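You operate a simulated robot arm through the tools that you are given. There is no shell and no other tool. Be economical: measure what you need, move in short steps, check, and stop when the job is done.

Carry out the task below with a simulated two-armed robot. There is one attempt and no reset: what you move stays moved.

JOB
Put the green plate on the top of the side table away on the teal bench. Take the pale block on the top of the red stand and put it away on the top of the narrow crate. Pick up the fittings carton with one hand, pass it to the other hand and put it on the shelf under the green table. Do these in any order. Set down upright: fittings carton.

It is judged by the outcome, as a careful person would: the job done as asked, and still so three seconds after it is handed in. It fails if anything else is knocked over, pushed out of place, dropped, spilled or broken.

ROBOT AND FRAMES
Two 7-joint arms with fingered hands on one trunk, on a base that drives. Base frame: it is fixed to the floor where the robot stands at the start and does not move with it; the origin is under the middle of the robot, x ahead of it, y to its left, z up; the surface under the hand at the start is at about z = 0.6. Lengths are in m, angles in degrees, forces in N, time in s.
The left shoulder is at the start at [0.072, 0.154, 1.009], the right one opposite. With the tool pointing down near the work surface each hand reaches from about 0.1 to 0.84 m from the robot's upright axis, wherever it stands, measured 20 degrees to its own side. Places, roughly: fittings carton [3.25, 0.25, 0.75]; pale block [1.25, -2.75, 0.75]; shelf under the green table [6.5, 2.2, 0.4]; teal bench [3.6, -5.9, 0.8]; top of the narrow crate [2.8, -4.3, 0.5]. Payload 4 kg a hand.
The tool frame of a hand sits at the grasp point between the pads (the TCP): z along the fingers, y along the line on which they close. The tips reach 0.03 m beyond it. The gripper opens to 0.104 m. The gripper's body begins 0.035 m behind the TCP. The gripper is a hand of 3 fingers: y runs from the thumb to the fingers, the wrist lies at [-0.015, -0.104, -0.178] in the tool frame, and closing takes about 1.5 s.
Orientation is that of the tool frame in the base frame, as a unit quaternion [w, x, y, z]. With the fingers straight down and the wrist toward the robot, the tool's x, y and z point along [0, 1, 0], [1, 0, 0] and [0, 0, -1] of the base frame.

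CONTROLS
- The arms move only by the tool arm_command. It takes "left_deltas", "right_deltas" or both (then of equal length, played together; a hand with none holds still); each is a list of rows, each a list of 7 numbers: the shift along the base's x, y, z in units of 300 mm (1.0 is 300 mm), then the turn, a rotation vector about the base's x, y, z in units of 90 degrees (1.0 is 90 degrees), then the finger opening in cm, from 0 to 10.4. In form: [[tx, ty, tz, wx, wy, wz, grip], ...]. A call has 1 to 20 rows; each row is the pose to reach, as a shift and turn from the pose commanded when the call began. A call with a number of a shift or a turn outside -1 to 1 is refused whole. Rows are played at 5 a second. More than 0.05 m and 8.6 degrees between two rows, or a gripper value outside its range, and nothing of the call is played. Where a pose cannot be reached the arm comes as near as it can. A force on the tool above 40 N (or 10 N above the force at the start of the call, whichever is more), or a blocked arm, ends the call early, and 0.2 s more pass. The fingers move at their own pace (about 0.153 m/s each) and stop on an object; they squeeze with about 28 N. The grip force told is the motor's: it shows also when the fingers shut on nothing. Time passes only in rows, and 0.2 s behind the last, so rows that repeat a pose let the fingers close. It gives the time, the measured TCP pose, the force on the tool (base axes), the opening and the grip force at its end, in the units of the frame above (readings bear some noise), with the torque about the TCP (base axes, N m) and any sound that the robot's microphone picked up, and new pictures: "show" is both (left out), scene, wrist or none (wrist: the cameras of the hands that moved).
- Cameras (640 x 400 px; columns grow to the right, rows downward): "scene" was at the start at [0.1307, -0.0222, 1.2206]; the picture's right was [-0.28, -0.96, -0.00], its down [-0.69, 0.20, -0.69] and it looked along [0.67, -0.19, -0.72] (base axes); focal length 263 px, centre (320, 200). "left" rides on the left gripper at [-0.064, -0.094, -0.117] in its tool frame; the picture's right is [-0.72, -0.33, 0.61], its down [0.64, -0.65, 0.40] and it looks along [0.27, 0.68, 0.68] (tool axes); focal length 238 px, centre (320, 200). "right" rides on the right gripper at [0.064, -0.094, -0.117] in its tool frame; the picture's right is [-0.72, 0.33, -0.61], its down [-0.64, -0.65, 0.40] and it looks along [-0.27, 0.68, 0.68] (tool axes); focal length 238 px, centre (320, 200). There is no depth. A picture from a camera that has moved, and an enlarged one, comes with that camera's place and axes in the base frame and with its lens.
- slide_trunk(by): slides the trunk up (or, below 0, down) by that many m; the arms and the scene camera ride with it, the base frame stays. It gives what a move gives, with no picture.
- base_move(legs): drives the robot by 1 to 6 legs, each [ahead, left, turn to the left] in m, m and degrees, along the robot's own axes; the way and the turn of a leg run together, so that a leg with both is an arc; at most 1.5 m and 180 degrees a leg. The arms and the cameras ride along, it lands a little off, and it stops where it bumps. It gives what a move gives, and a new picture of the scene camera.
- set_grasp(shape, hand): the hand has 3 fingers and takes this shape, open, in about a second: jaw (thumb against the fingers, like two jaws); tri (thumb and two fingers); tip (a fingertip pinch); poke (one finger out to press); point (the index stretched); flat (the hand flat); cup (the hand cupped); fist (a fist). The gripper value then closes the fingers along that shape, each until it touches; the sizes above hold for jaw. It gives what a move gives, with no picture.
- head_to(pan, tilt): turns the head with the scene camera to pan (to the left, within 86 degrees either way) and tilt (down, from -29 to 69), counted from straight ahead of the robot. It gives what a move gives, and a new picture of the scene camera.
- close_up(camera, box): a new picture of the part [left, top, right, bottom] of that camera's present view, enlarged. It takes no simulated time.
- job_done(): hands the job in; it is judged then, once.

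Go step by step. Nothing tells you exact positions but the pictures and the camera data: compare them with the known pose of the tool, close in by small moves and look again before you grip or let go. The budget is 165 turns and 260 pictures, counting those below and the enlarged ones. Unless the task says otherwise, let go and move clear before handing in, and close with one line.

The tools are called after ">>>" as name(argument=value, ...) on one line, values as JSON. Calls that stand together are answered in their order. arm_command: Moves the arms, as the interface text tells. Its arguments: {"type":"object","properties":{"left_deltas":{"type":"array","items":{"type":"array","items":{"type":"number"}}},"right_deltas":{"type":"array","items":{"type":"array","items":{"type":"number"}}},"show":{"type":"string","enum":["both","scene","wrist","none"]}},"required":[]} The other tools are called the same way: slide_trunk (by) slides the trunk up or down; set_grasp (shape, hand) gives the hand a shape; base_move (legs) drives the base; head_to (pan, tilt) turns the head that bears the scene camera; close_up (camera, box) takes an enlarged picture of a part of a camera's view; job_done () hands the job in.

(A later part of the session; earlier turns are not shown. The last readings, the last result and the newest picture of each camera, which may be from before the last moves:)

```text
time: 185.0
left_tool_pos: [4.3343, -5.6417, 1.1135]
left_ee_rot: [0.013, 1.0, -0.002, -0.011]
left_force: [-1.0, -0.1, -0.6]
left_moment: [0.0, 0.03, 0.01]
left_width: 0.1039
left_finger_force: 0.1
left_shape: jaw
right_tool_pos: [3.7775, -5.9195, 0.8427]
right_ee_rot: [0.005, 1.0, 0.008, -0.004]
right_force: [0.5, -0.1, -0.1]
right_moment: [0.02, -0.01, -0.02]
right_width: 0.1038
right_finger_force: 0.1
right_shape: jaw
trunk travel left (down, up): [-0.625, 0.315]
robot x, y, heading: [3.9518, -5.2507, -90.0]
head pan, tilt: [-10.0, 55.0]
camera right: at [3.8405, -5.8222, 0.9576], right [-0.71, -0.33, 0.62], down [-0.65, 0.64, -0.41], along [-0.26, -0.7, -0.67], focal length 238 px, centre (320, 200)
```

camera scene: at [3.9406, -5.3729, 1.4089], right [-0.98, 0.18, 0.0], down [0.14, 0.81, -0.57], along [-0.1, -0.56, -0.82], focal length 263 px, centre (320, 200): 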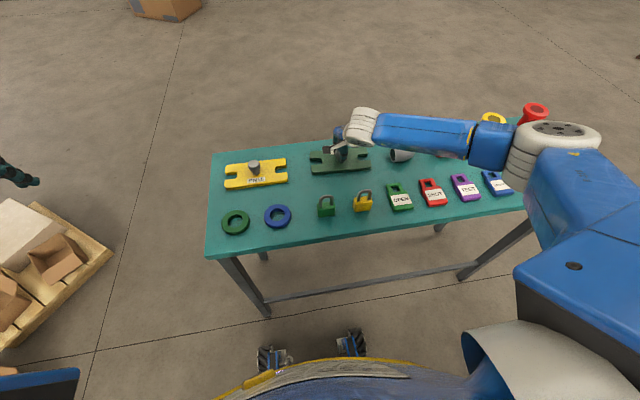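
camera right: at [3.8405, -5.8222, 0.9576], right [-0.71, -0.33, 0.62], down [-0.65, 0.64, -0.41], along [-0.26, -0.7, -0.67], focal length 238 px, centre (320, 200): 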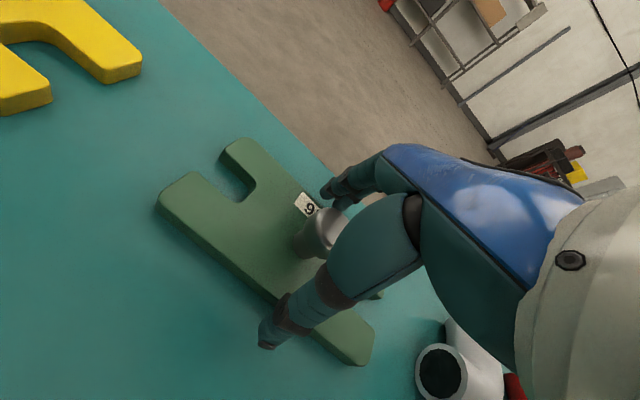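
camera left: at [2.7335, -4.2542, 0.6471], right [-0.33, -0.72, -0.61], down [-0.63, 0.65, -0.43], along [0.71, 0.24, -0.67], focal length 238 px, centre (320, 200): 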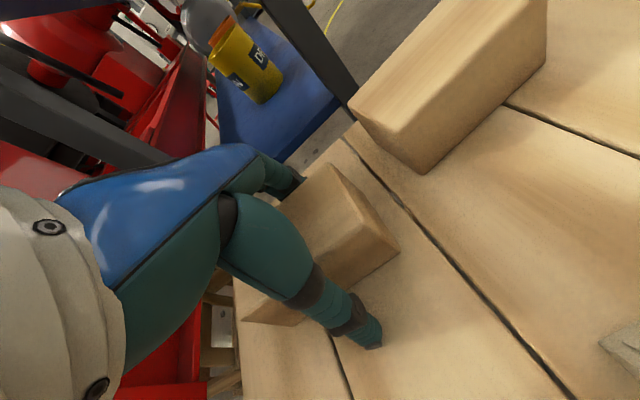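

Released cleanly. I'll rise straight up, retract and check the bench.

>>> arm_command(right_deltas=[[0, 0, 0.08, 0, 0, 0, 10.4], [0, 0, 0.2, 0, 0, 0, 10.4], [0, 0, 0.34, 0, 0, 0, 10.4], [0, 0, 0.48, 0, 0, 0, 10.4], [0, 0.12, 0.56, 0, 0, 0, 10.4], [0, 0.24, 0.64, 0, 0, 0, 10.4], [0, 0.36, 0.72, 0, 0, 0, 10.4], [0, 0.48, 0.8, 0, 0, 0, 10.4], [0, 0.6, 0.88, 0, 0, 0, 10.4], [0, 0.72, 0.94, 0, 0, 0, 10.4]], show="scene")

```text
time: 187.2
left_tool_pos: [4.3337, -5.6412, 1.1154]
left_ee_rot: [0.014, 1.0, -0.003, -0.01]
left_force: [0.0, 0.2, -0.3]
left_moment: [-0.02, 0.0, 0.01]
left_width: 0.1038
left_finger_force: 0.1
left_shape: jaw
right_tool_pos: [3.7771, -5.7025, 1.1248]
right_ee_rot: [0.006, 1.0, 0.008, -0.004]
right_force: [-0.2, 1.4, -0.3]
right_moment: [0.0, 0.01, 0.03]
right_width: 0.1036
right_finger_force: 0.1
right_shape: jaw
trunk travel left (down, up): [-0.625, 0.315]
robot x, y, heading: [3.9536, -5.2522, -90.1]
head pan, tilt: [-10.0, 55.0]
camera scene: at [3.9402, -5.3708, 1.409], right [-0.98, 0.18, 0.0], down [0.14, 0.81, -0.57], along [-0.1, -0.56, -0.82], focal length 263 px, centre (320, 200)
```

scene: 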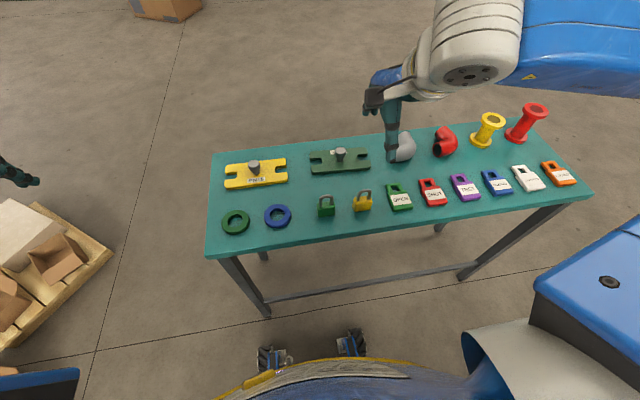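

The plate is seated in its slot with everything else undisturbed. Now I'll raise the trunk and drive back up the aisle toward the black table.

>>> slide_trunk(by=0.2)

>>> base_move(legs=[[-0.3, 0, 0], [0, -1.0, 0], [0, -0.75, 0], [0, 0, 180]])

>>> head_to(pan=0, tilt=35)

```text
time: 189.4
left_tool_pos: [4.3343, -5.6417, 1.3157]
left_ee_rot: [0.013, 1.0, -0.003, -0.009]
left_force: [0.1, -0.3, 0.5]
left_moment: [0.0, -0.02, 0.03]
left_width: 0.1038
left_finger_force: 0.1
left_shape: jaw
right_tool_pos: [3.778, -5.7048, 1.3231]
right_ee_rot: [0.006, 1.0, 0.008, -0.003]
right_force: [0.8, 0.3, 0.3]
right_moment: [0.02, 0.0, 0.01]
right_width: 0.1039
right_finger_force: 0.0
right_shape: jaw
trunk travel left (down, up): [-0.825, 0.115]
robot x, y, heading: [3.9529, -5.2493, -90.0]
head pan, tilt: [-10.0, 55.0]
```

```text
time: 207.2
left_tool_pos: [1.8158, -4.5647, 1.3142]
left_ee_rot: [0.009, -0.016, 1.0, 0.013]
left_force: [-0.5, 0.6, 0.8]
left_moment: [0.03, -0.01, 0.03]
left_width: 0.1037
left_finger_force: 0.0
left_shape: jaw
right_tool_pos: [2.3697, -4.4826, 1.3237]
right_ee_rot: [0.003, -0.026, 1.0, 0.006]
right_force: [0.1, -0.2, 0.1]
right_moment: [0.0, -0.01, -0.02]
right_width: 0.1036
right_finger_force: 0.1
right_shape: jaw
trunk travel left (down, up): [-0.825, 0.115]
robot x, y, heading: [2.2049, -4.9429, 92.0]
head pan, tilt: [-10.0, 55.0]
camera scene: at [2.2203, -4.8173, 1.6088], right [0.99, -0.14, 0.0], down [-0.11, -0.81, -0.57], along [0.08, 0.57, -0.82], focal length 263 px, centre (320, 200)
```

scene: 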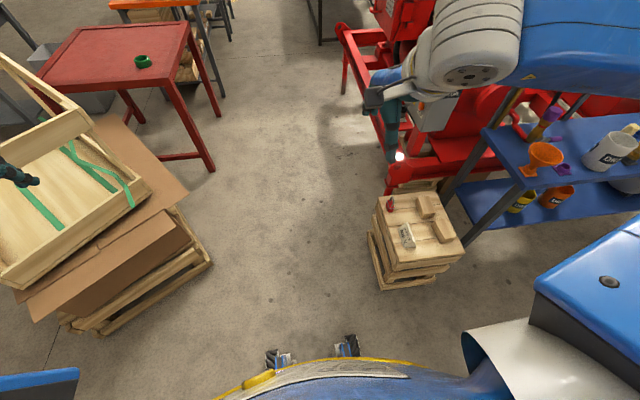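

```text
time: 208.1
left_tool_pos: [1.8153, -4.5646, 1.3138]
left_ee_rot: [0.01, -0.016, 1.0, 0.015]
left_force: [0.0, 0.1, 1.2]
left_moment: [-0.01, -0.02, 0.02]
left_width: 0.1037
left_finger_force: 0.1
left_shape: jaw
right_tool_pos: [2.37, -4.4836, 1.3252]
right_ee_rot: [0.004, -0.025, 1.0, 0.006]
right_force: [0.3, -0.2, -1.2]
right_moment: [0.01, -0.01, 0.0]
right_width: 0.1038
right_finger_force: 0.1
right_shape: jaw
trunk travel left (down, up): [-0.825, 0.115]
robot x, y, heading: [2.2118, -4.9416, 92.0]
head pan, tilt: [0.0, 35.0]
camera scene: at [2.2069, -4.8006, 1.637], right [1.0, 0.03, 0.0], down [0.02, -0.58, -0.82], along [-0.03, 0.82, -0.58], focal length 263 px, centre (320, 200)
```

scene: 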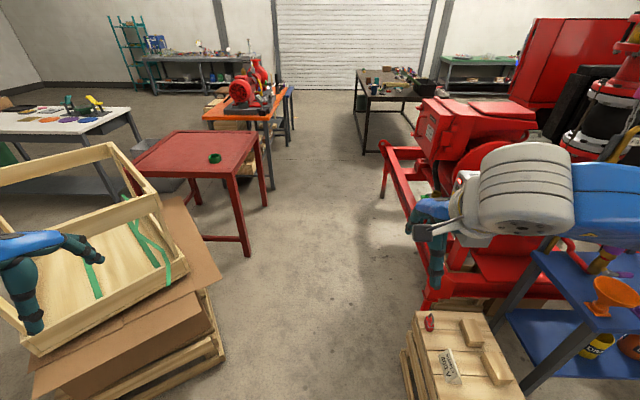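

The aisle is clear. I'll correct heading and drive north.

>>> base_move(legs=[[0, 0, -2], [1.5, 0, 0], [1.5, 0, 0], [1.5, 0, 0]])

```text
time: 229.9
left_tool_pos: [1.8501, -0.0575, 1.3146]
left_ee_rot: [0.011, 0.005, 1.0, 0.014]
left_force: [-0.3, -0.5, -0.2]
left_moment: [0.01, -0.01, -0.04]
left_width: 0.1038
left_finger_force: 0.0
left_shape: jaw
right_tool_pos: [2.4061, 0.0027, 1.3248]
right_ee_rot: [0.004, -0.006, 1.0, 0.007]
right_force: [-1.6, 0.5, -0.4]
right_moment: [0.0, 0.02, -0.01]
right_width: 0.104
right_finger_force: 0.0
right_shape: jaw
trunk travel left (down, up): [-0.825, 0.115]
robot x, y, heading: [2.2312, -0.4469, 90.0]
head pan, tilt: [0.0, 35.0]
camera scene: at [2.2314, -0.3087, 1.6372], right [1.0, -0.01, 0.0], down [0.0, -0.57, -0.82], along [0.0, 0.82, -0.57], focal length 263 px, centre (320, 200)
```

scene: 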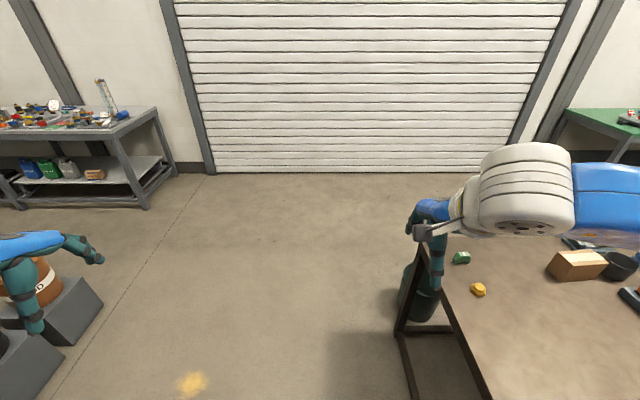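

Next I'll go around the left end of the black table and face the carton from there.

>>> base_move(legs=[[1.5, 0, 0], [0.5, 0, 0], [0, 0, -90], [1.05, 0, 0], [0, 0, -90]])

>>> head_to(pan=0, tilt=45)

```text
time: 252.5
left_tool_pos: [3.6676, 1.1636, 1.3142]
left_ee_rot: [0.014, 1.0, -0.001, -0.011]
left_force: [0.0, -0.5, 0.2]
left_moment: [-0.02, 0.03, -0.01]
left_width: 0.1037
left_finger_force: 0.0
left_shape: jaw
right_tool_pos: [3.11, 1.0986, 1.3244]
right_ee_rot: [0.007, 1.0, 0.01, -0.004]
right_force: [-0.7, 0.5, -0.5]
right_moment: [0.01, 0.0, 0.02]
right_width: 0.1037
right_finger_force: 0.1
right_shape: jaw
trunk travel left (down, up): [-0.825, 0.115]
robot x, y, heading: [3.2832, 1.5538, -89.7]
head pan, tilt: [0.0, 35.0]
camera scene: at [3.2845, 1.4117, 1.637], right [-1.0, 0.0, 0.0], down [0.0, 0.57, -0.82], along [0.0, -0.82, -0.57], focal length 263 px, centre (320, 200)
```

scene: 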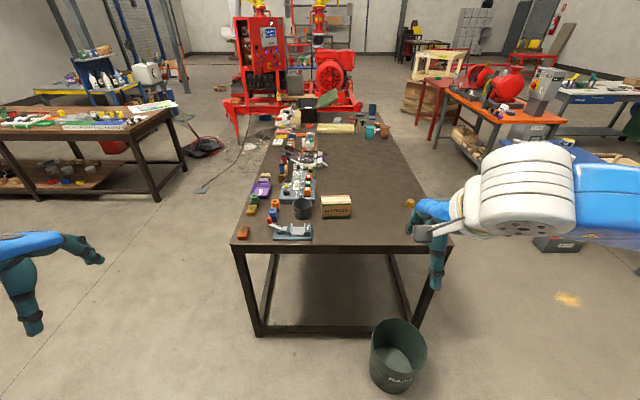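

```text
time: 253.3
left_tool_pos: [3.6667, 1.1657, 1.3151]
left_ee_rot: [0.013, 1.0, 0.0, -0.011]
left_force: [0.2, -1.0, -0.6]
left_moment: [-0.02, 0.01, 0.02]
left_width: 0.1037
left_finger_force: 0.0
left_shape: jaw
right_tool_pos: [3.1109, 1.0973, 1.3256]
right_ee_rot: [0.007, 1.0, 0.01, -0.003]
right_force: [-0.5, 0.6, -0.6]
right_moment: [0.0, 0.01, 0.04]
right_width: 0.1039
right_finger_force: 0.1
right_shape: jaw
trunk travel left (down, up): [-0.825, 0.115]
robot x, y, heading: [3.2794, 1.5489, -89.8]
head pan, tilt: [0.0, 45.0]
camera scene: at [3.284, 1.4183, 1.6223], right [-1.0, 0.0, 0.0], down [0.0, 0.71, -0.71], along [0.0, -0.71, -0.71], focal length 263 px, centre (320, 200)
```

scene: 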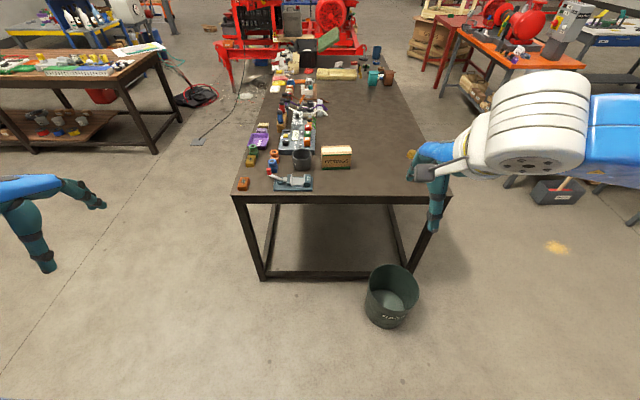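

The carton sits near the table's left end at about [3.195, 0.285], roughly 0.155 wide, 0.09 deep, 0.095 tall. I'll sidle left to clear the bin, drive closer and lower the trunk.

>>> base_move(legs=[[0, 0.12, 0], [0.57, 0, 0]])

>>> slide_trunk(by=-0.2)

>>> head_to(pan=-15, tilt=45)

>>> close_up(camera="scene", box=[240, 130, 400, 250])

```text
time: 257.4
left_tool_pos: [3.7775, 0.5942, 1.3182]
left_ee_rot: [0.015, 1.0, -0.002, -0.006]
left_force: [0.4, 0.4, 0.2]
left_moment: [0.0, 0.01, 0.01]
left_width: 0.1037
left_finger_force: 0.1
left_shape: jaw
right_tool_pos: [3.2212, 0.5296, 1.326]
right_ee_rot: [0.008, 1.0, 0.009, 0.001]
right_force: [0.5, -0.2, -0.5]
right_moment: [0.02, -0.03, 0.02]
right_width: 0.1038
right_finger_force: 0.2
right_shape: jaw
trunk travel left (down, up): [-0.825, 0.115]
robot x, y, heading: [3.3975, 0.9791, -90.0]
head pan, tilt: [0.0, 45.0]
camera scene: at [3.3905, 0.8491, 1.6225], right [-1.0, 0.0, -0.01], down [0.01, 0.71, -0.71], along [0.01, -0.71, -0.71], focal length 263 px, centre (320, 200)
```

scene: 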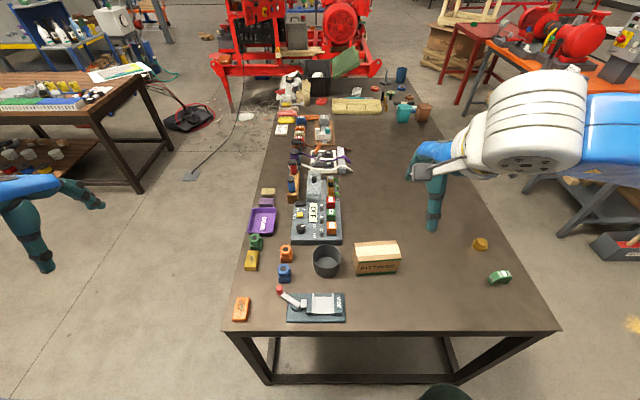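

```text
time: 259.5
left_tool_pos: [3.7911, 0.5915, 1.1151]
left_ee_rot: [0.014, 1.0, -0.002, -0.012]
left_force: [-0.3, 0.2, -0.7]
left_moment: [0.02, -0.01, 0.0]
left_width: 0.1038
left_finger_force: 0.0
left_shape: jaw
right_tool_pos: [3.2332, 0.5283, 1.126]
right_ee_rot: [0.008, 1.0, 0.008, -0.005]
right_force: [0.2, -0.6, 0.3]
right_moment: [0.01, 0.0, 0.04]
right_width: 0.1037
right_finger_force: 0.1
right_shape: jaw
trunk travel left (down, up): [-0.625, 0.315]
robot x, y, heading: [3.4039, 0.9797, -89.9]
head pan, tilt: [0.0, 45.0]
```

```text
time: 260.3
left_tool_pos: [3.7884, 0.5917, 1.1143]
left_ee_rot: [0.015, 1.0, -0.001, -0.011]
left_force: [-0.3, -0.1, -0.5]
left_moment: [-0.01, -0.01, -0.01]
left_width: 0.1038
left_finger_force: 0.0
left_shape: jaw
right_tool_pos: [3.2326, 0.5279, 1.1267]
right_ee_rot: [0.008, 1.0, 0.008, -0.004]
right_force: [0.3, -0.4, -0.7]
right_moment: [-0.03, -0.02, 0.0]
right_width: 0.1039
right_finger_force: 0.1
right_shape: jaw
trunk travel left (down, up): [-0.625, 0.315]
robot x, y, heading: [3.4049, 0.9777, -89.9]
head pan, tilt: [-15.0, 45.0]
camera scene: at [3.3841, 0.8491, 1.4223], right [-0.97, 0.26, 0.0], down [0.18, 0.68, -0.71], along [-0.18, -0.68, -0.71], focal length 263 px, centre (320, 200)
```

scene: 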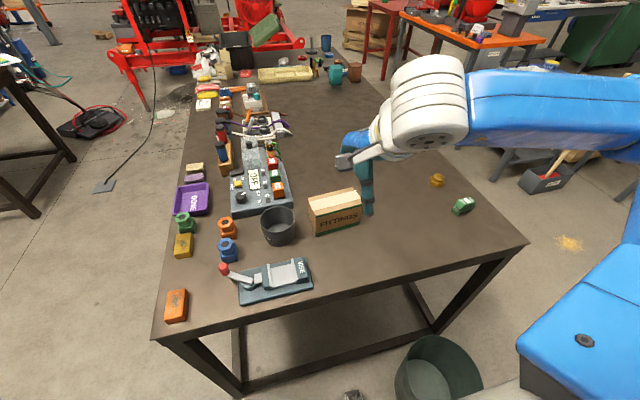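

```text
3.33 times, centred on (320, 190) of scene
camera zoom: at [3.3841, 0.8491, 1.4223], right [-0.97, 0.26, 0.0], down [0.18, 0.68, -0.71], along [-0.18, -0.68, -0.71], focal length 877 px, centre (320, 233)
```

zoom: 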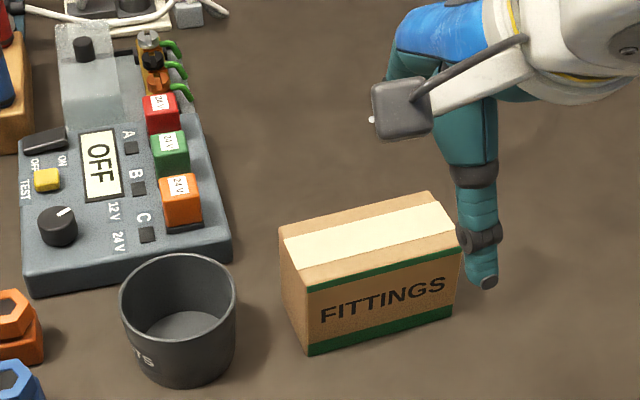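

The carton centre is about [3.20, 0.333], x 3.125–3.272, y 0.295–0.37, top at 0.865. I'll hover the right hand over its right half.

>>> arm_command(right_deltas=[[-0.03, -0.08, -0.1, 0, 0, 0, 10.4], [-0.06, -0.16, -0.2, 0, 0, 0, 10.4], [-0.1, -0.26, -0.3, 0, 0, 0, 10.4], [-0.14, -0.36, -0.4, 0, 0, 0, 10.4], [-0.18, -0.46, -0.48, 0, 0, 0, 10.4], [-0.21, -0.56, -0.56, 0, 0, 0, 10.4], [-0.225, -0.65, -0.6, 0, 0, 0, 10.4]])

>>> close_up(camera="scene", box=[260, 130, 420, 250])

```text
time: 261.9
left_tool_pos: [3.7895, 0.5915, 1.1145]
left_ee_rot: [0.014, 1.0, -0.002, -0.011]
left_force: [-0.3, 0.7, 0.3]
left_moment: [0.01, 0.04, -0.01]
left_width: 0.1039
left_finger_force: 0.0
left_shape: jaw
right_tool_pos: [3.164, 0.3308, 0.9462]
right_ee_rot: [0.007, 1.0, 0.008, -0.004]
right_force: [-0.7, -0.1, 0.1]
right_moment: [0.03, -0.02, -0.02]
right_width: 0.104
right_finger_force: 0.0
right_shape: jaw
trunk travel left (down, up): [-0.625, 0.315]
robot x, y, heading: [3.4065, 0.9791, -90.1]
head pan, tilt: [-15.0, 45.0]
camera scene: at [3.3838, 0.8471, 1.4221], right [-0.97, 0.26, 0.0], down [0.18, 0.69, -0.7], along [-0.18, -0.68, -0.71], focal length 263 px, centre (320, 200)
camera right: at [3.2271, 0.4291, 1.0613], right [-0.71, -0.33, 0.62], down [-0.66, 0.64, -0.41], along [-0.26, -0.7, -0.67], focal length 238 px, centre (320, 200)
```

scene: 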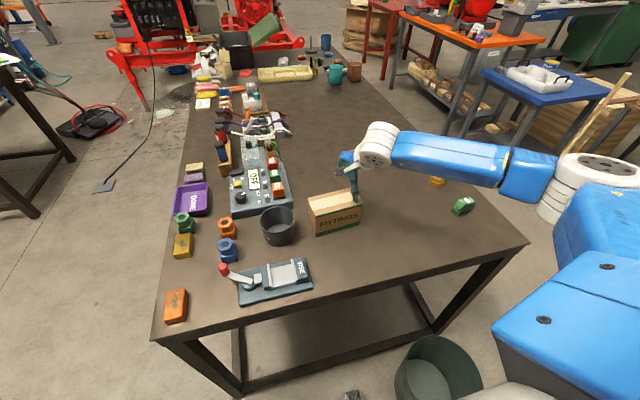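
right: 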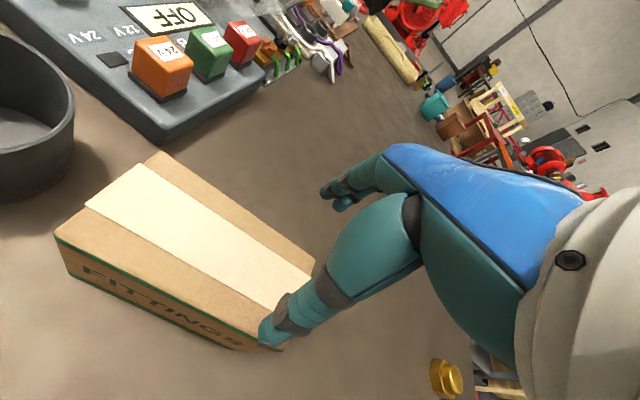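

```text
3.33 times, centred on (340, 190) of scene
camera zoom: at [3.3838, 0.8471, 1.4221], right [-0.97, 0.26, 0.0], down [0.18, 0.69, -0.7], along [-0.18, -0.68, -0.71], focal length 877 px, centre (253, 233)
```

zoom: 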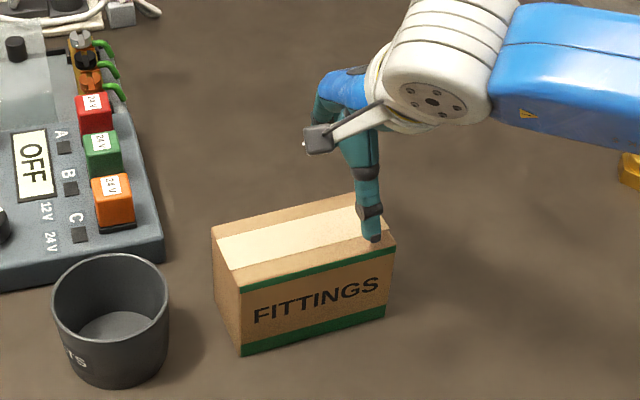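

The two views put the carton's centre at y≈0.34–0.35. I'll shift slightly, lower till the tips are just over the top, and look.

>>> arm_command(right_deltas=[[0, 0.04, -0.06, 0, 0, 0, 10.4], [0, 0.04, -0.12, 0, 0, 0, 10.4], [0, 0.04, -0.12, 0, 0, 0, 10.4]])

>>> close_up(camera="scene", box=[300, 140, 400, 240])

>>> close_up(camera="right", box=[150, 140, 390, 380])

```text
time: 262.7
left_tool_pos: [3.788, 0.5921, 1.1143]
left_ee_rot: [0.014, 1.0, -0.001, -0.011]
left_force: [0.5, -0.3, -0.5]
left_moment: [-0.06, 0.02, 0.01]
left_width: 0.1041
left_finger_force: 0.0
left_shape: jaw
right_tool_pos: [3.1634, 0.3448, 0.9117]
right_ee_rot: [0.008, 1.0, 0.008, -0.004]
right_force: [-0.2, 1.0, 1.7]
right_moment: [0.1, -0.05, 0.03]
right_width: 0.1038
right_finger_force: 0.1
right_shape: jaw
trunk travel left (down, up): [-0.625, 0.315]
robot x, y, heading: [3.4035, 0.9799, -90.1]
head pan, tilt: [-15.0, 45.0]
camera scene: at [3.3839, 0.8497, 1.4224], right [-0.97, 0.26, 0.0], down [0.18, 0.68, -0.71], along [-0.18, -0.68, -0.71], focal length 263 px, centre (320, 200)
camera right: at [3.2276, 0.4432, 1.0262], right [-0.71, -0.33, 0.63], down [-0.66, 0.63, -0.41], along [-0.26, -0.7, -0.66], focal length 238 px, centre (320, 200)
```

scene: 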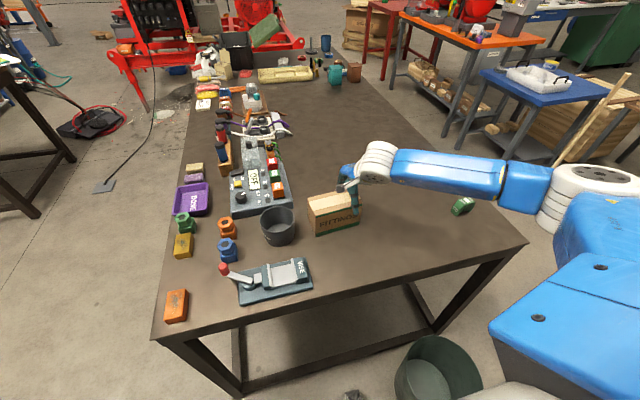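
right: 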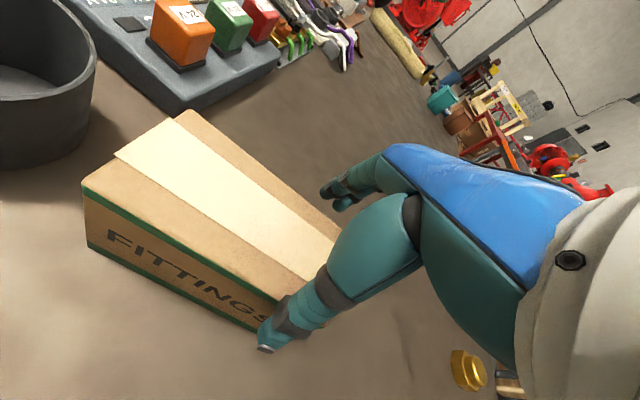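

```text
4.00 times, centred on (350, 190) of scene
camera zoom: at [3.3839, 0.8497, 1.4224], right [-0.97, 0.26, 0.0], down [0.18, 0.68, -0.71], along [-0.18, -0.68, -0.71], focal length 1052 px, centre (200, 240)
```

zoom: 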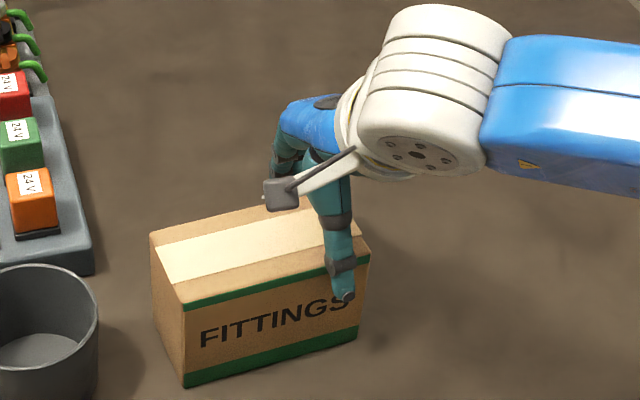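

```text
1.67 times, centred on (270, 260) of right
camera zoom: at [3.2276, 0.4432, 1.0262], right [-0.71, -0.33, 0.63], down [-0.66, 0.63, -0.41], along [-0.26, -0.7, -0.66], focal length 397 px, centre (403, 100)
```

zoom: 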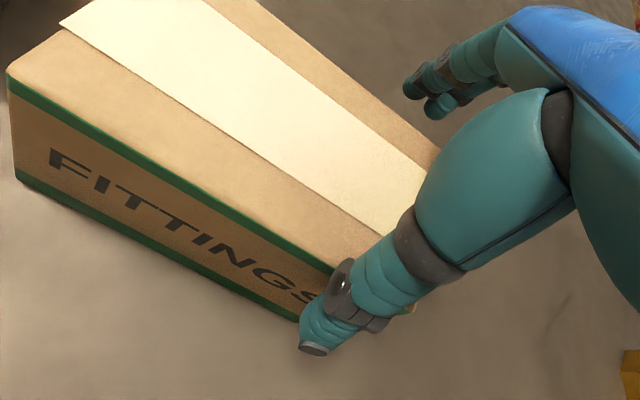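

Thumb is in front and fingers behind the back edge. I'll descend around the carton.

>>> arm_command(right_deltas=[[0, 0.0, -0.06, 0, 0, 0, 10.4], [0, 0.0, -0.12, 0, 0, 0, 10.4], [0, 0.0, -0.18, 0, 0, 0, 10.4], [0, 0.0, -0.23, 0, 0, 0, 10.4]], show="wrist")

```text
time: 263.5
left_tool_pos: [3.7907, 0.5951, 1.1162]
left_ee_rot: [0.016, 1.0, -0.002, -0.01]
left_force: [0.6, 0.0, 0.0]
left_moment: [0.02, 0.04, 0.01]
left_width: 0.1041
left_finger_force: 0.0
left_shape: jaw
right_tool_pos: [3.1656, 0.3401, 0.8789]
right_ee_rot: [0.021, 1.0, 0.008, -0.002]
right_force: [-0.8, 7.2, 18.3]
right_moment: [0.48, -0.13, 0.06]
right_width: 0.1041
right_finger_force: 0.1
right_shape: jaw
trunk travel left (down, up): [-0.625, 0.315]
robot x, y, heading: [3.4064, 0.9785, -90.0]
head pan, tilt: [-15.0, 45.0]
stopped in row 3 (right hand): the force on the tool passed its limit at 46 N (the readings are from after the stop); the commanded pose is now the measured one
camera right: at [3.2289, 0.4415, 0.9919], right [-0.71, -0.31, 0.63], down [-0.65, 0.62, -0.43], along [-0.26, -0.72, -0.65], focal length 238 px, centre (320, 200)
```

right: 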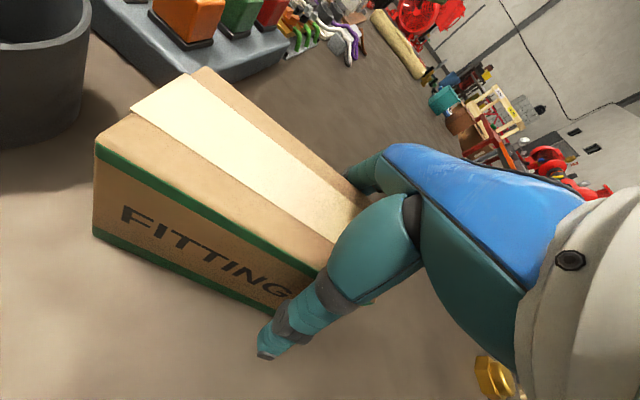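

The thumb's upper part pressed the front top edge (force toward me). I'll lift slightly, shift 1 cm toward me and try again.

>>> arm_command(right_deltas=[[0, 0.0, 0.05, -0.012, 0, 0, 10.4], [0, 0.04, 0.05, -0.012, 0, 0, 10.4], [0, 0.04, 0.0, -0.012, 0, 0, 10.4], [0, 0.04, -0.03, -0.012, 0, 0, 10.4], [0, 0.04, -0.06, -0.012, 0, 0, 10.4]])

>>> close_up(camera="scene", box=[300, 140, 400, 240])

```text
time: 264.6
left_tool_pos: [3.7889, 0.5951, 1.1154]
left_ee_rot: [0.016, 1.0, -0.003, -0.01]
left_force: [-0.7, 1.2, -0.2]
left_moment: [0.01, -0.05, -0.04]
left_width: 0.1039
left_finger_force: 0.1
left_shape: jaw
right_tool_pos: [3.1661, 0.3465, 0.8729]
right_ee_rot: [0.04, 0.999, 0.009, -0.001]
right_force: [0.0, 9.3, 23.4]
right_moment: [-0.13, -0.15, 0.07]
right_width: 0.104
right_finger_force: 0.1
right_shape: jaw
trunk travel left (down, up): [-0.625, 0.315]
robot x, y, heading: [3.4028, 0.9794, -89.9]
head pan, tilt: [-15.0, 45.0]
stopped in row 5 (right hand): the force on the tool passed its limit at 44 N (the readings are from after the stop); the commanded pose is now the measured one
camera scene: at [3.3845, 0.8537, 1.4228], right [-0.97, 0.26, 0.0], down [0.18, 0.68, -0.71], along [-0.18, -0.68, -0.71], focal length 263 px, centre (320, 200)
camera right: at [3.229, 0.4517, 0.9825], right [-0.71, -0.29, 0.64], down [-0.65, 0.61, -0.45], along [-0.26, -0.74, -0.62], focal length 238 px, centre (320, 200)
```

scene: 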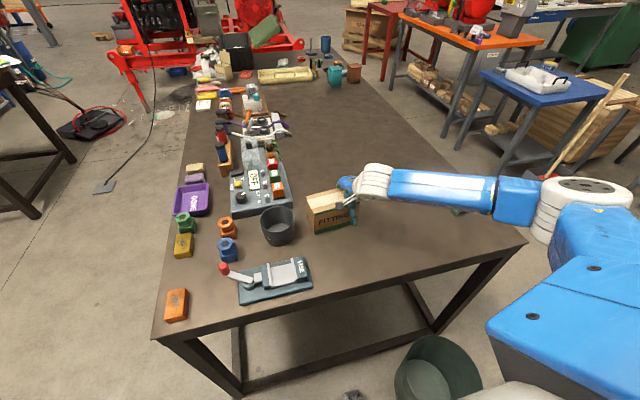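
right: 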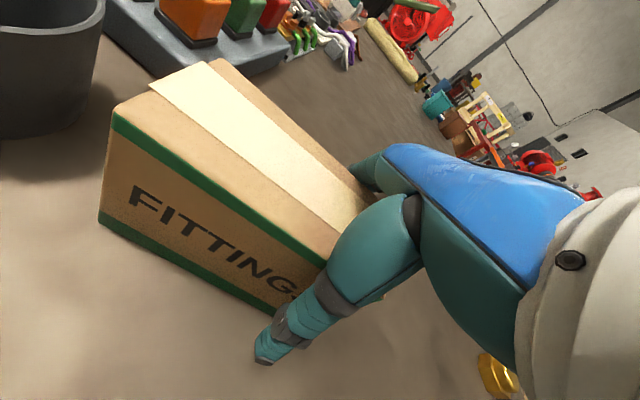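

```text
4.00 times, centred on (350, 190) of scene
camera zoom: at [3.3845, 0.8537, 1.4228], right [-0.97, 0.26, 0.0], down [0.18, 0.68, -0.71], along [-0.18, -0.68, -0.71], focal length 1052 px, centre (200, 240)
```

zoom: 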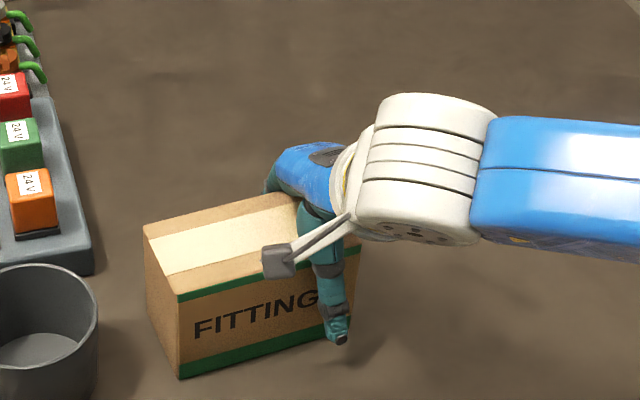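

The palm is resting on the carton's top, so this is full depth. I'll ease up, straighten the tilt and close.

>>> arm_command(right_deltas=[[0, 0, 0.02, 0.02, 0, 0, 10.4], [0, 0, 0.035, 0.042, 0, 0, 10.4], [0, 0, 0.035, 0.042, 0, 0, 10.4]], show="wrist")

```text
time: 265.4
left_tool_pos: [3.7884, 0.5927, 1.1145]
left_ee_rot: [0.016, 1.0, -0.002, -0.011]
left_force: [0.5, 0.1, -0.3]
left_moment: [0.0, 0.03, -0.03]
left_width: 0.1038
left_finger_force: 0.1
left_shape: jaw
right_tool_pos: [3.1655, 0.3473, 0.8773]
right_ee_rot: [0.001, 1.0, 0.008, -0.002]
right_force: [0.9, -1.0, 0.6]
right_moment: [-0.22, -0.05, -0.01]
right_width: 0.1041
right_finger_force: 0.1
right_shape: jaw
trunk travel left (down, up): [-0.625, 0.315]
robot x, y, heading: [3.3994, 0.9728, -90.3]
head pan, tilt: [-15.0, 45.0]
camera right: at [3.228, 0.4426, 0.9936], right [-0.71, -0.34, 0.62], down [-0.65, 0.64, -0.4], along [-0.26, -0.69, -0.68], focal length 238 px, centre (320, 200)
```

right: 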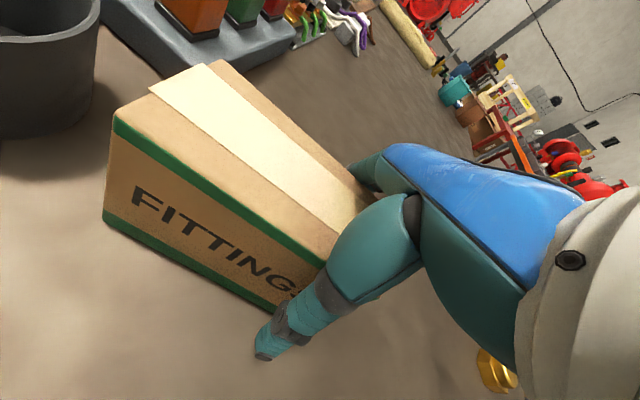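

Forces are relaxed. Closing on the carton.

>>> arm_command(right_deltas=[[0, 0, 0, 0, 0, 0, 8.5], [0, 0, 0, 0, 0, 0, 7], [0, 0, 0, 0, 0, 0, 5], [0, 0, 0, 0, 0, 0, 2], [0, 0, 0, 0, 0, 0, 0], [0, 0, 0, 0, 0, 0, 0], [0, 0, 0, 0, 0, 0, 0]], show="both")

```text
time: 267.0
left_tool_pos: [3.7883, 0.5912, 1.1151]
left_ee_rot: [0.015, 1.0, -0.002, -0.01]
left_force: [-0.8, -0.2, 0.0]
left_moment: [-0.02, 0.0, -0.02]
left_width: 0.1036
left_finger_force: 0.0
left_shape: jaw
right_tool_pos: [3.1655, 0.3465, 0.8786]
right_ee_rot: [0.001, 1.0, 0.008, -0.001]
right_force: [0.5, -1.8, 0.8]
right_moment: [-0.24, 0.11, 0.0]
right_width: 0.0652
right_finger_force: 28.2
right_shape: jaw
trunk travel left (down, up): [-0.625, 0.315]
robot x, y, heading: [3.4046, 0.9795, -90.0]
head pan, tilt: [-15.0, 45.0]
camera scene: at [3.3837, 0.8481, 1.4222], right [-0.97, 0.26, 0.0], down [0.18, 0.68, -0.71], along [-0.18, -0.68, -0.71], focal length 263 px, centre (320, 200)
camera right: at [3.2281, 0.442, 0.9942], right [-0.71, -0.34, 0.62], down [-0.65, 0.64, -0.41], along [-0.26, -0.69, -0.68], focal length 238 px, centre (320, 200)
```

scene: 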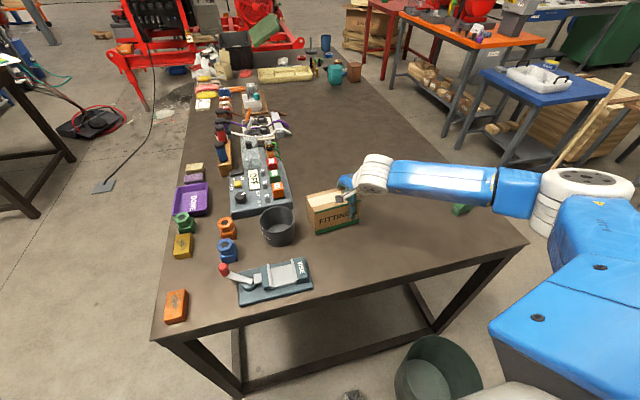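
right: 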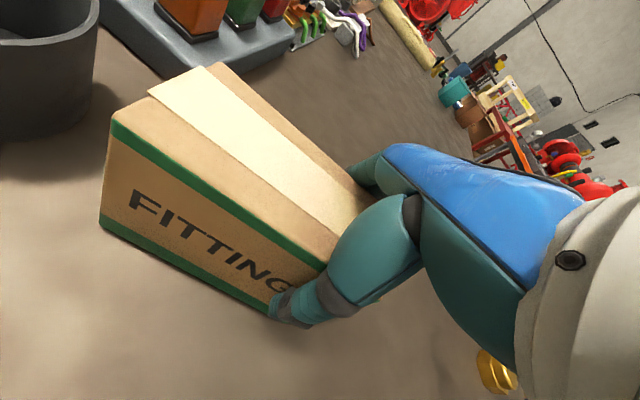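

Gripped (65 mm). I'll lift a few cm and check that it doesn't tip.

>>> arm_command(right_deltas=[[0, 0, 0.03, 0, 0, 0, 0], [0, 0, 0.08, 0, 0, 0, 0], [0, 0, 0.15, 0, 0, 0, 0], [0, 0, 0.25, 0, 0, 0, 0], [0, 0, 0.25, 0, 0, 0, 0]], show="both")

```text
time: 268.2
left_tool_pos: [3.7879, 0.5914, 1.1156]
left_ee_rot: [0.015, 1.0, -0.001, -0.01]
left_force: [0.2, 0.7, -0.1]
left_moment: [0.0, -0.02, -0.02]
left_width: 0.1036
left_finger_force: 0.1
left_shape: jaw
right_tool_pos: [3.1644, 0.3456, 0.9527]
right_ee_rot: [0.002, 1.0, 0.01, 0.0]
right_force: [-0.6, -0.6, -1.6]
right_moment: [-0.04, 0.12, 0.03]
right_width: 0.0648
right_finger_force: 28.0
right_shape: jaw
trunk travel left (down, up): [-0.625, 0.315]
robot x, y, heading: [3.4021, 0.9792, -90.1]
head pan, tilt: [-15.0, 45.0]
camera scene: at [3.3832, 0.8473, 1.4221], right [-0.97, 0.26, 0.0], down [0.18, 0.68, -0.71], along [-0.18, -0.68, -0.71], focal length 263 px, centre (320, 200)
camera right: at [3.2278, 0.4414, 1.0697], right [-0.71, -0.34, 0.62], down [-0.65, 0.64, -0.4], along [-0.26, -0.69, -0.68], focal length 238 px, centre (320, 200)
```

scene: 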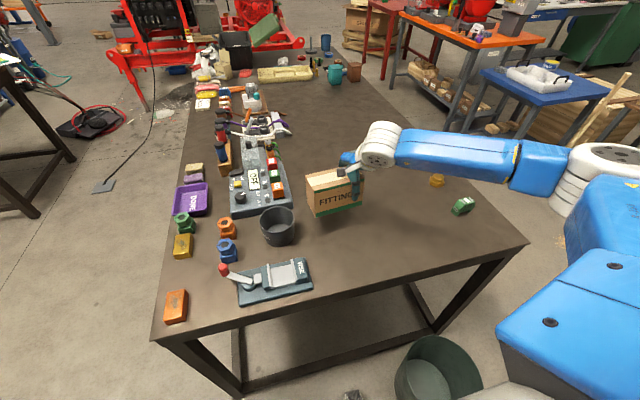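
right: 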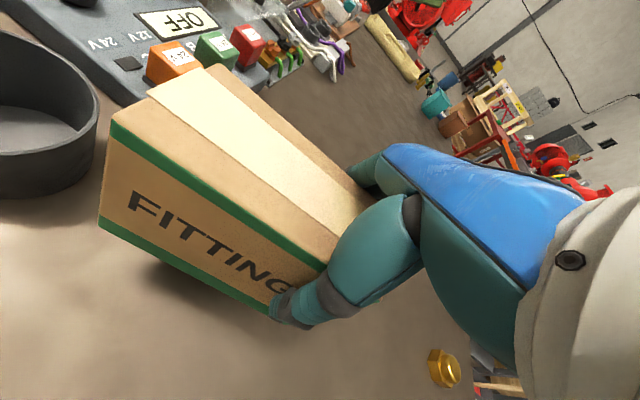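

The carton is held upright and steady; it's light. I'll lift higher, back the base away from the table and bring the carton before my chest.

>>> arm_command(right_deltas=[[0, 0, 0.14, 0, 0, 0, 0], [0, 0, 0.28, 0, 0, 0, 0], [0, 0.04, 0.4, 0, 0, 0, 0], [0.08, 0.12, 0.42, 0, 0, 0, 0], [0.17, 0.22, 0.42, 0, 0, 0, 0], [0.26, 0.32, 0.42, 0, 0, 0, 0], [0.35, 0.42, 0.42, 0, 0, 0, 0], [0.45, 0.5, 0.42, 0, 0, 0, 0], [0.56, 0.55, 0.42, 0, 0, 0, 0], [0.67, 0.6, 0.42, 0, 0, 0, 0]], show="scene")

>>> base_move(legs=[[-0.5, 0, 0]])

>>> head_to(pan=0, tilt=40)

```text
time: 270.4
left_tool_pos: [3.7929, 0.5919, 1.1137]
left_ee_rot: [0.015, 1.0, -0.003, -0.012]
left_force: [1.4, -0.2, -0.2]
left_moment: [-0.04, 0.03, -0.03]
left_width: 0.1037
left_finger_force: 0.0
left_shape: jaw
right_tool_pos: [3.3682, 0.5251, 1.0792]
right_ee_rot: [0.002, 1.0, 0.007, -0.003]
right_force: [-0.4, 0.4, -2.3]
right_moment: [-0.02, 0.13, 0.0]
right_width: 0.0648
right_finger_force: 28.2
right_shape: jaw
trunk travel left (down, up): [-0.625, 0.315]
robot x, y, heading: [3.4031, 0.9776, -90.2]
head pan, tilt: [-15.0, 45.0]
camera scene: at [3.3875, 0.8475, 1.4222], right [-0.97, 0.26, 0.0], down [0.18, 0.68, -0.71], along [-0.19, -0.68, -0.71], focal length 263 px, centre (320, 200)
```

scene: 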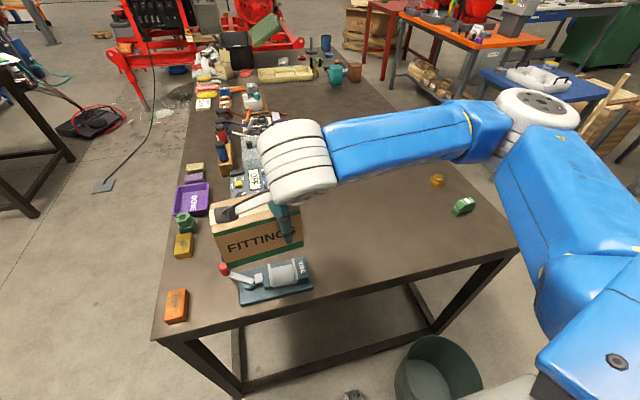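

```text
time: 273.4
left_tool_pos: [3.7894, 1.0911, 1.115]
left_ee_rot: [0.015, 1.0, -0.004, -0.011]
left_force: [-0.3, -0.6, -0.1]
left_moment: [0.02, 0.01, -0.03]
left_width: 0.104
left_finger_force: 0.1
left_shape: jaw
right_tool_pos: [3.3653, 1.0244, 1.0775]
right_ee_rot: [0.001, 1.0, 0.008, -0.001]
right_force: [0.3, -0.2, -2.5]
right_moment: [-0.05, 0.11, 0.01]
right_width: 0.0644
right_finger_force: 27.7
right_shape: jaw
trunk travel left (down, up): [-0.625, 0.315]
robot x, y, heading: [3.4037, 1.4801, -89.8]
head pan, tilt: [-15.0, 45.0]
camera scene: at [3.384, 1.3464, 1.422], right [-0.97, 0.26, 0.0], down [0.18, 0.69, -0.7], along [-0.18, -0.68, -0.71], focal length 263 px, centre (320, 200)
```

scene: 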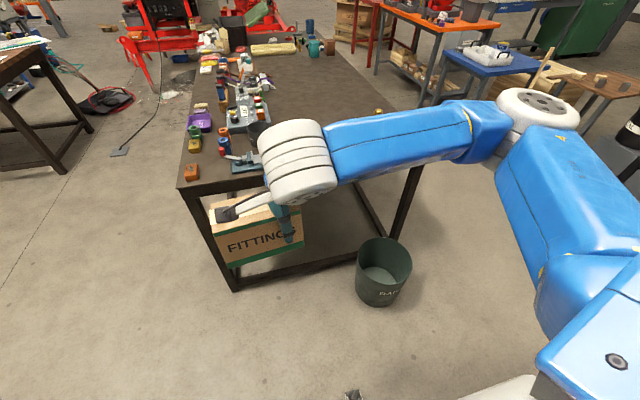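

```text
time: 274.1
left_tool_pos: [3.7895, 1.0935, 1.1156]
left_ee_rot: [0.016, 1.0, -0.004, -0.01]
left_force: [0.3, -0.8, 0.2]
left_moment: [0.02, -0.02, -0.01]
left_width: 0.1038
left_finger_force: 0.1
left_shape: jaw
right_tool_pos: [3.365, 1.0277, 1.079]
right_ee_rot: [0.003, 1.0, 0.008, -0.002]
right_force: [0.0, 0.1, -3.6]
right_moment: [-0.03, 0.14, 0.0]
right_width: 0.0646
right_finger_force: 27.5
right_shape: jaw
trunk travel left (down, up): [-0.625, 0.315]
robot x, y, heading: [3.4076, 1.4759, -90.1]
head pan, tilt: [0.0, 40.0]
camera scene: at [3.4055, 1.3422, 1.4294], right [-1.0, 0.0, 0.0], down [0.0, 0.64, -0.76], along [0.0, -0.76, -0.64], focal length 263 px, centre (320, 200)
```

scene: 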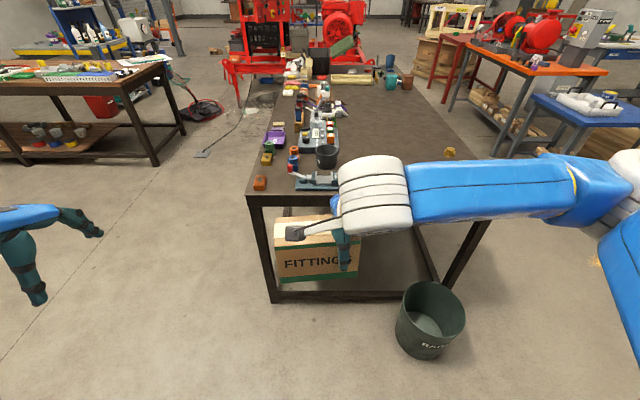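

The carton hangs upright before me, spanning x≈3.325–3.472 at y≈1.03, top z≈1.08. For the pass I'll turn the left hand to point horizontally toward the carton's free left end.

>>> arm_command(left_deltas=[[0, -0.02, -0.03, 0, 0.09, 0, 10.4], [0, -0.04, -0.06, 0, 0.18, 0, 10.4], [0, -0.06, -0.09, 0, 0.27, 0, 10.4], [0, -0.08, -0.12, 0, 0.36, 0, 10.4], [0, -0.1, -0.15, 0, 0.45, 0, 10.4], [0, -0.12, -0.18, 0, 0.54, 0, 10.4], [0, -0.14, -0.21, 0, 0.63, 0, 10.4], [0, -0.16, -0.24, 0, 0.72, 0, 10.4], [0, -0.18, -0.26, 0, 0.81, 0, 10.4], [0, -0.2, -0.28, 0, 0.9, 0, 10.4], [0, -0.2, -0.28, 0, 1.0, 0, 10.4]])

```text
refused: row 11 steps farther than a row can; nothing moved
```

A step was just over the turn limit; resending.

>>> arm_command(left_deltas=[[0, -0.02, -0.03, 0, 0.09, 0, 10.4], [0, -0.04, -0.06, 0, 0.18, 0, 10.4], [0, -0.06, -0.09, 0, 0.27, 0, 10.4], [0, -0.08, -0.12, 0, 0.36, 0, 10.4], [0, -0.1, -0.15, 0, 0.45, 0, 10.4], [0, -0.12, -0.18, 0, 0.54, 0, 10.4], [0, -0.14, -0.21, 0, 0.63, 0, 10.4], [0, -0.16, -0.24, 0, 0.72, 0, 10.4], [0, -0.18, -0.26, 0, 0.81, 0, 10.4], [0, -0.2, -0.28, 0, 0.9, 0, 10.4], [0, -0.2, -0.28, 0, 0.99, 0, 10.4]])

```text
time: 276.5
left_tool_pos: [3.789, 1.034, 1.0327]
left_ee_rot: [-0.012, -0.704, -0.01, 0.71]
left_force: [0.0, -0.4, 0.4]
left_moment: [0.03, -0.01, 0.01]
left_width: 0.1037
left_finger_force: 0.1
left_shape: jaw
right_tool_pos: [3.3653, 1.0288, 1.0798]
right_ee_rot: [0.002, 1.0, 0.008, -0.002]
right_force: [-0.2, -0.9, -3.2]
right_moment: [0.02, 0.13, 0.0]
right_width: 0.0645
right_finger_force: 27.7
right_shape: jaw
trunk travel left (down, up): [-0.625, 0.315]
robot x, y, heading: [3.4025, 1.4782, -90.2]
head pan, tilt: [0.0, 40.0]
camera scene: at [3.4056, 1.3415, 1.4294], right [-1.0, 0.0, 0.0], down [0.0, 0.64, -0.76], along [0.0, -0.76, -0.64], focal length 263 px, centre (320, 200)
camera left: at [3.9025, 1.1311, 1.0941], right [-0.62, 0.31, 0.72], down [-0.43, 0.64, -0.64], along [-0.66, -0.71, -0.26], focal length 238 px, centre (320, 200)
```

scene: 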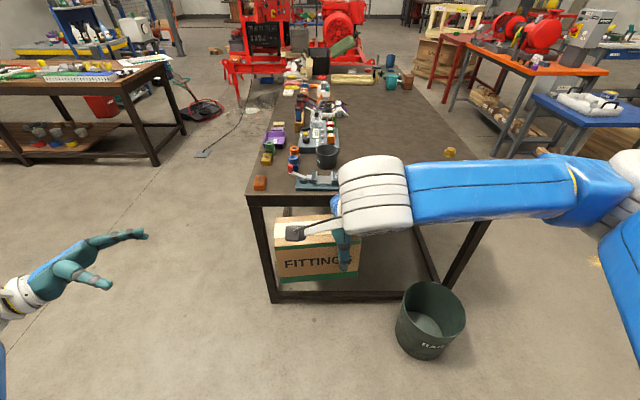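
left: 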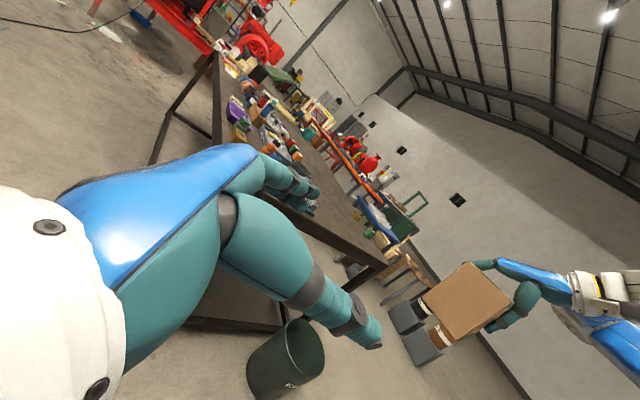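

The left hand points at the carton's end as intended. I'll approach along x to just outside the end face and inspect.

>>> arm_command(left_deltas=[[-0.13, 0, 0.02, 0, 0, 0, 10.4], [-0.26, 0, 0.04, 0, 0, 0, 10.4], [-0.39, 0, 0.06, 0, 0, 0, 10.4], [-0.52, 0, 0.075, 0, 0, 0, 10.4], [-0.65, 0, 0.075, 0, 0, 0, 10.4], [-0.76, 0, 0.075, 0, 0, 0, 10.4]])

>>> close_up(camera="left", box=[260, 140, 580, 400])

>>> close_up(camera="scene", box=[180, 150, 440, 320])

```text
time: 277.9
left_tool_pos: [3.5592, 1.0327, 1.0535]
left_ee_rot: [-0.014, -0.705, -0.011, 0.709]
left_force: [-0.5, 0.6, 0.7]
left_moment: [0.01, 0.02, 0.01]
left_width: 0.1038
left_finger_force: 0.0
left_shape: jaw
right_tool_pos: [3.3639, 1.0266, 1.0786]
right_ee_rot: [0.003, 1.0, 0.007, 0.0]
right_force: [-0.9, -0.2, -2.7]
right_moment: [-0.03, 0.13, -0.01]
right_width: 0.0648
right_finger_force: 27.9
right_shape: jaw
trunk travel left (down, up): [-0.625, 0.315]
robot x, y, heading: [3.4054, 1.4811, -90.0]
head pan, tilt: [0.0, 40.0]
camera scene: at [3.4038, 1.3417, 1.4294], right [-1.0, 0.0, 0.0], down [0.0, 0.64, -0.76], along [0.0, -0.76, -0.64], focal length 263 px, centre (320, 200)
camera left: at [3.6731, 1.1299, 1.1179], right [-0.62, 0.31, 0.72], down [-0.43, 0.64, -0.64], along [-0.66, -0.71, -0.26], focal length 238 px, centre (320, 200)
```

scene: 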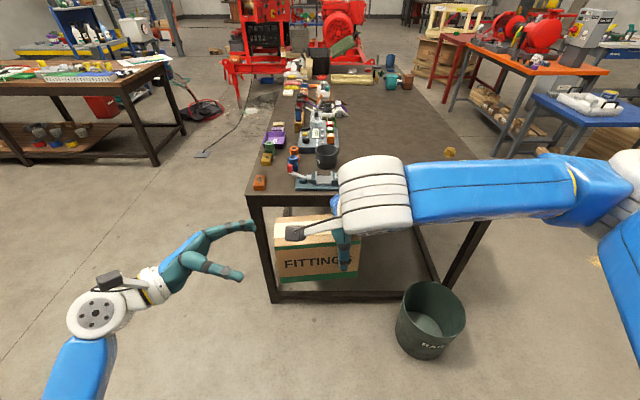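
left: 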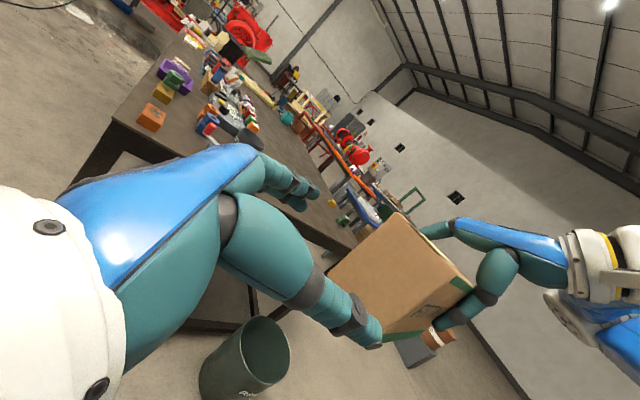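

```text
1.54 times, centred on (420, 270) of left
camera zoom: at [3.6731, 1.1299, 1.1179], right [-0.62, 0.31, 0.72], down [-0.43, 0.64, -0.64], along [-0.66, -0.71, -0.26], focal length 367 px, centre (166, 92)
```

zoom: 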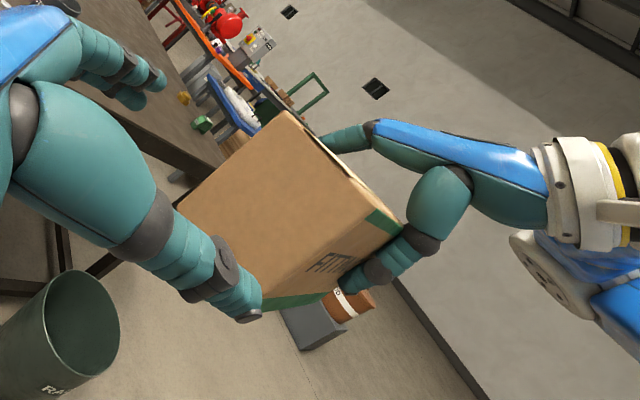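

```text
2.35 times, centred on (310, 235) of scene
camera zoom: at [3.4038, 1.3417, 1.4294], right [-1.0, 0.0, 0.0], down [0.0, 0.64, -0.76], along [0.0, -0.76, -0.64], focal length 619 px, centre (344, 118)
```

zoom: 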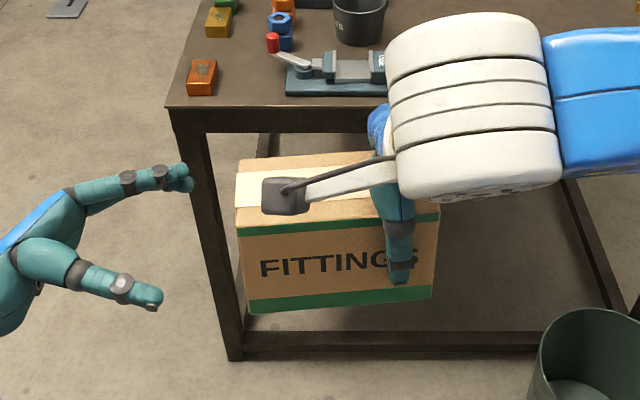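

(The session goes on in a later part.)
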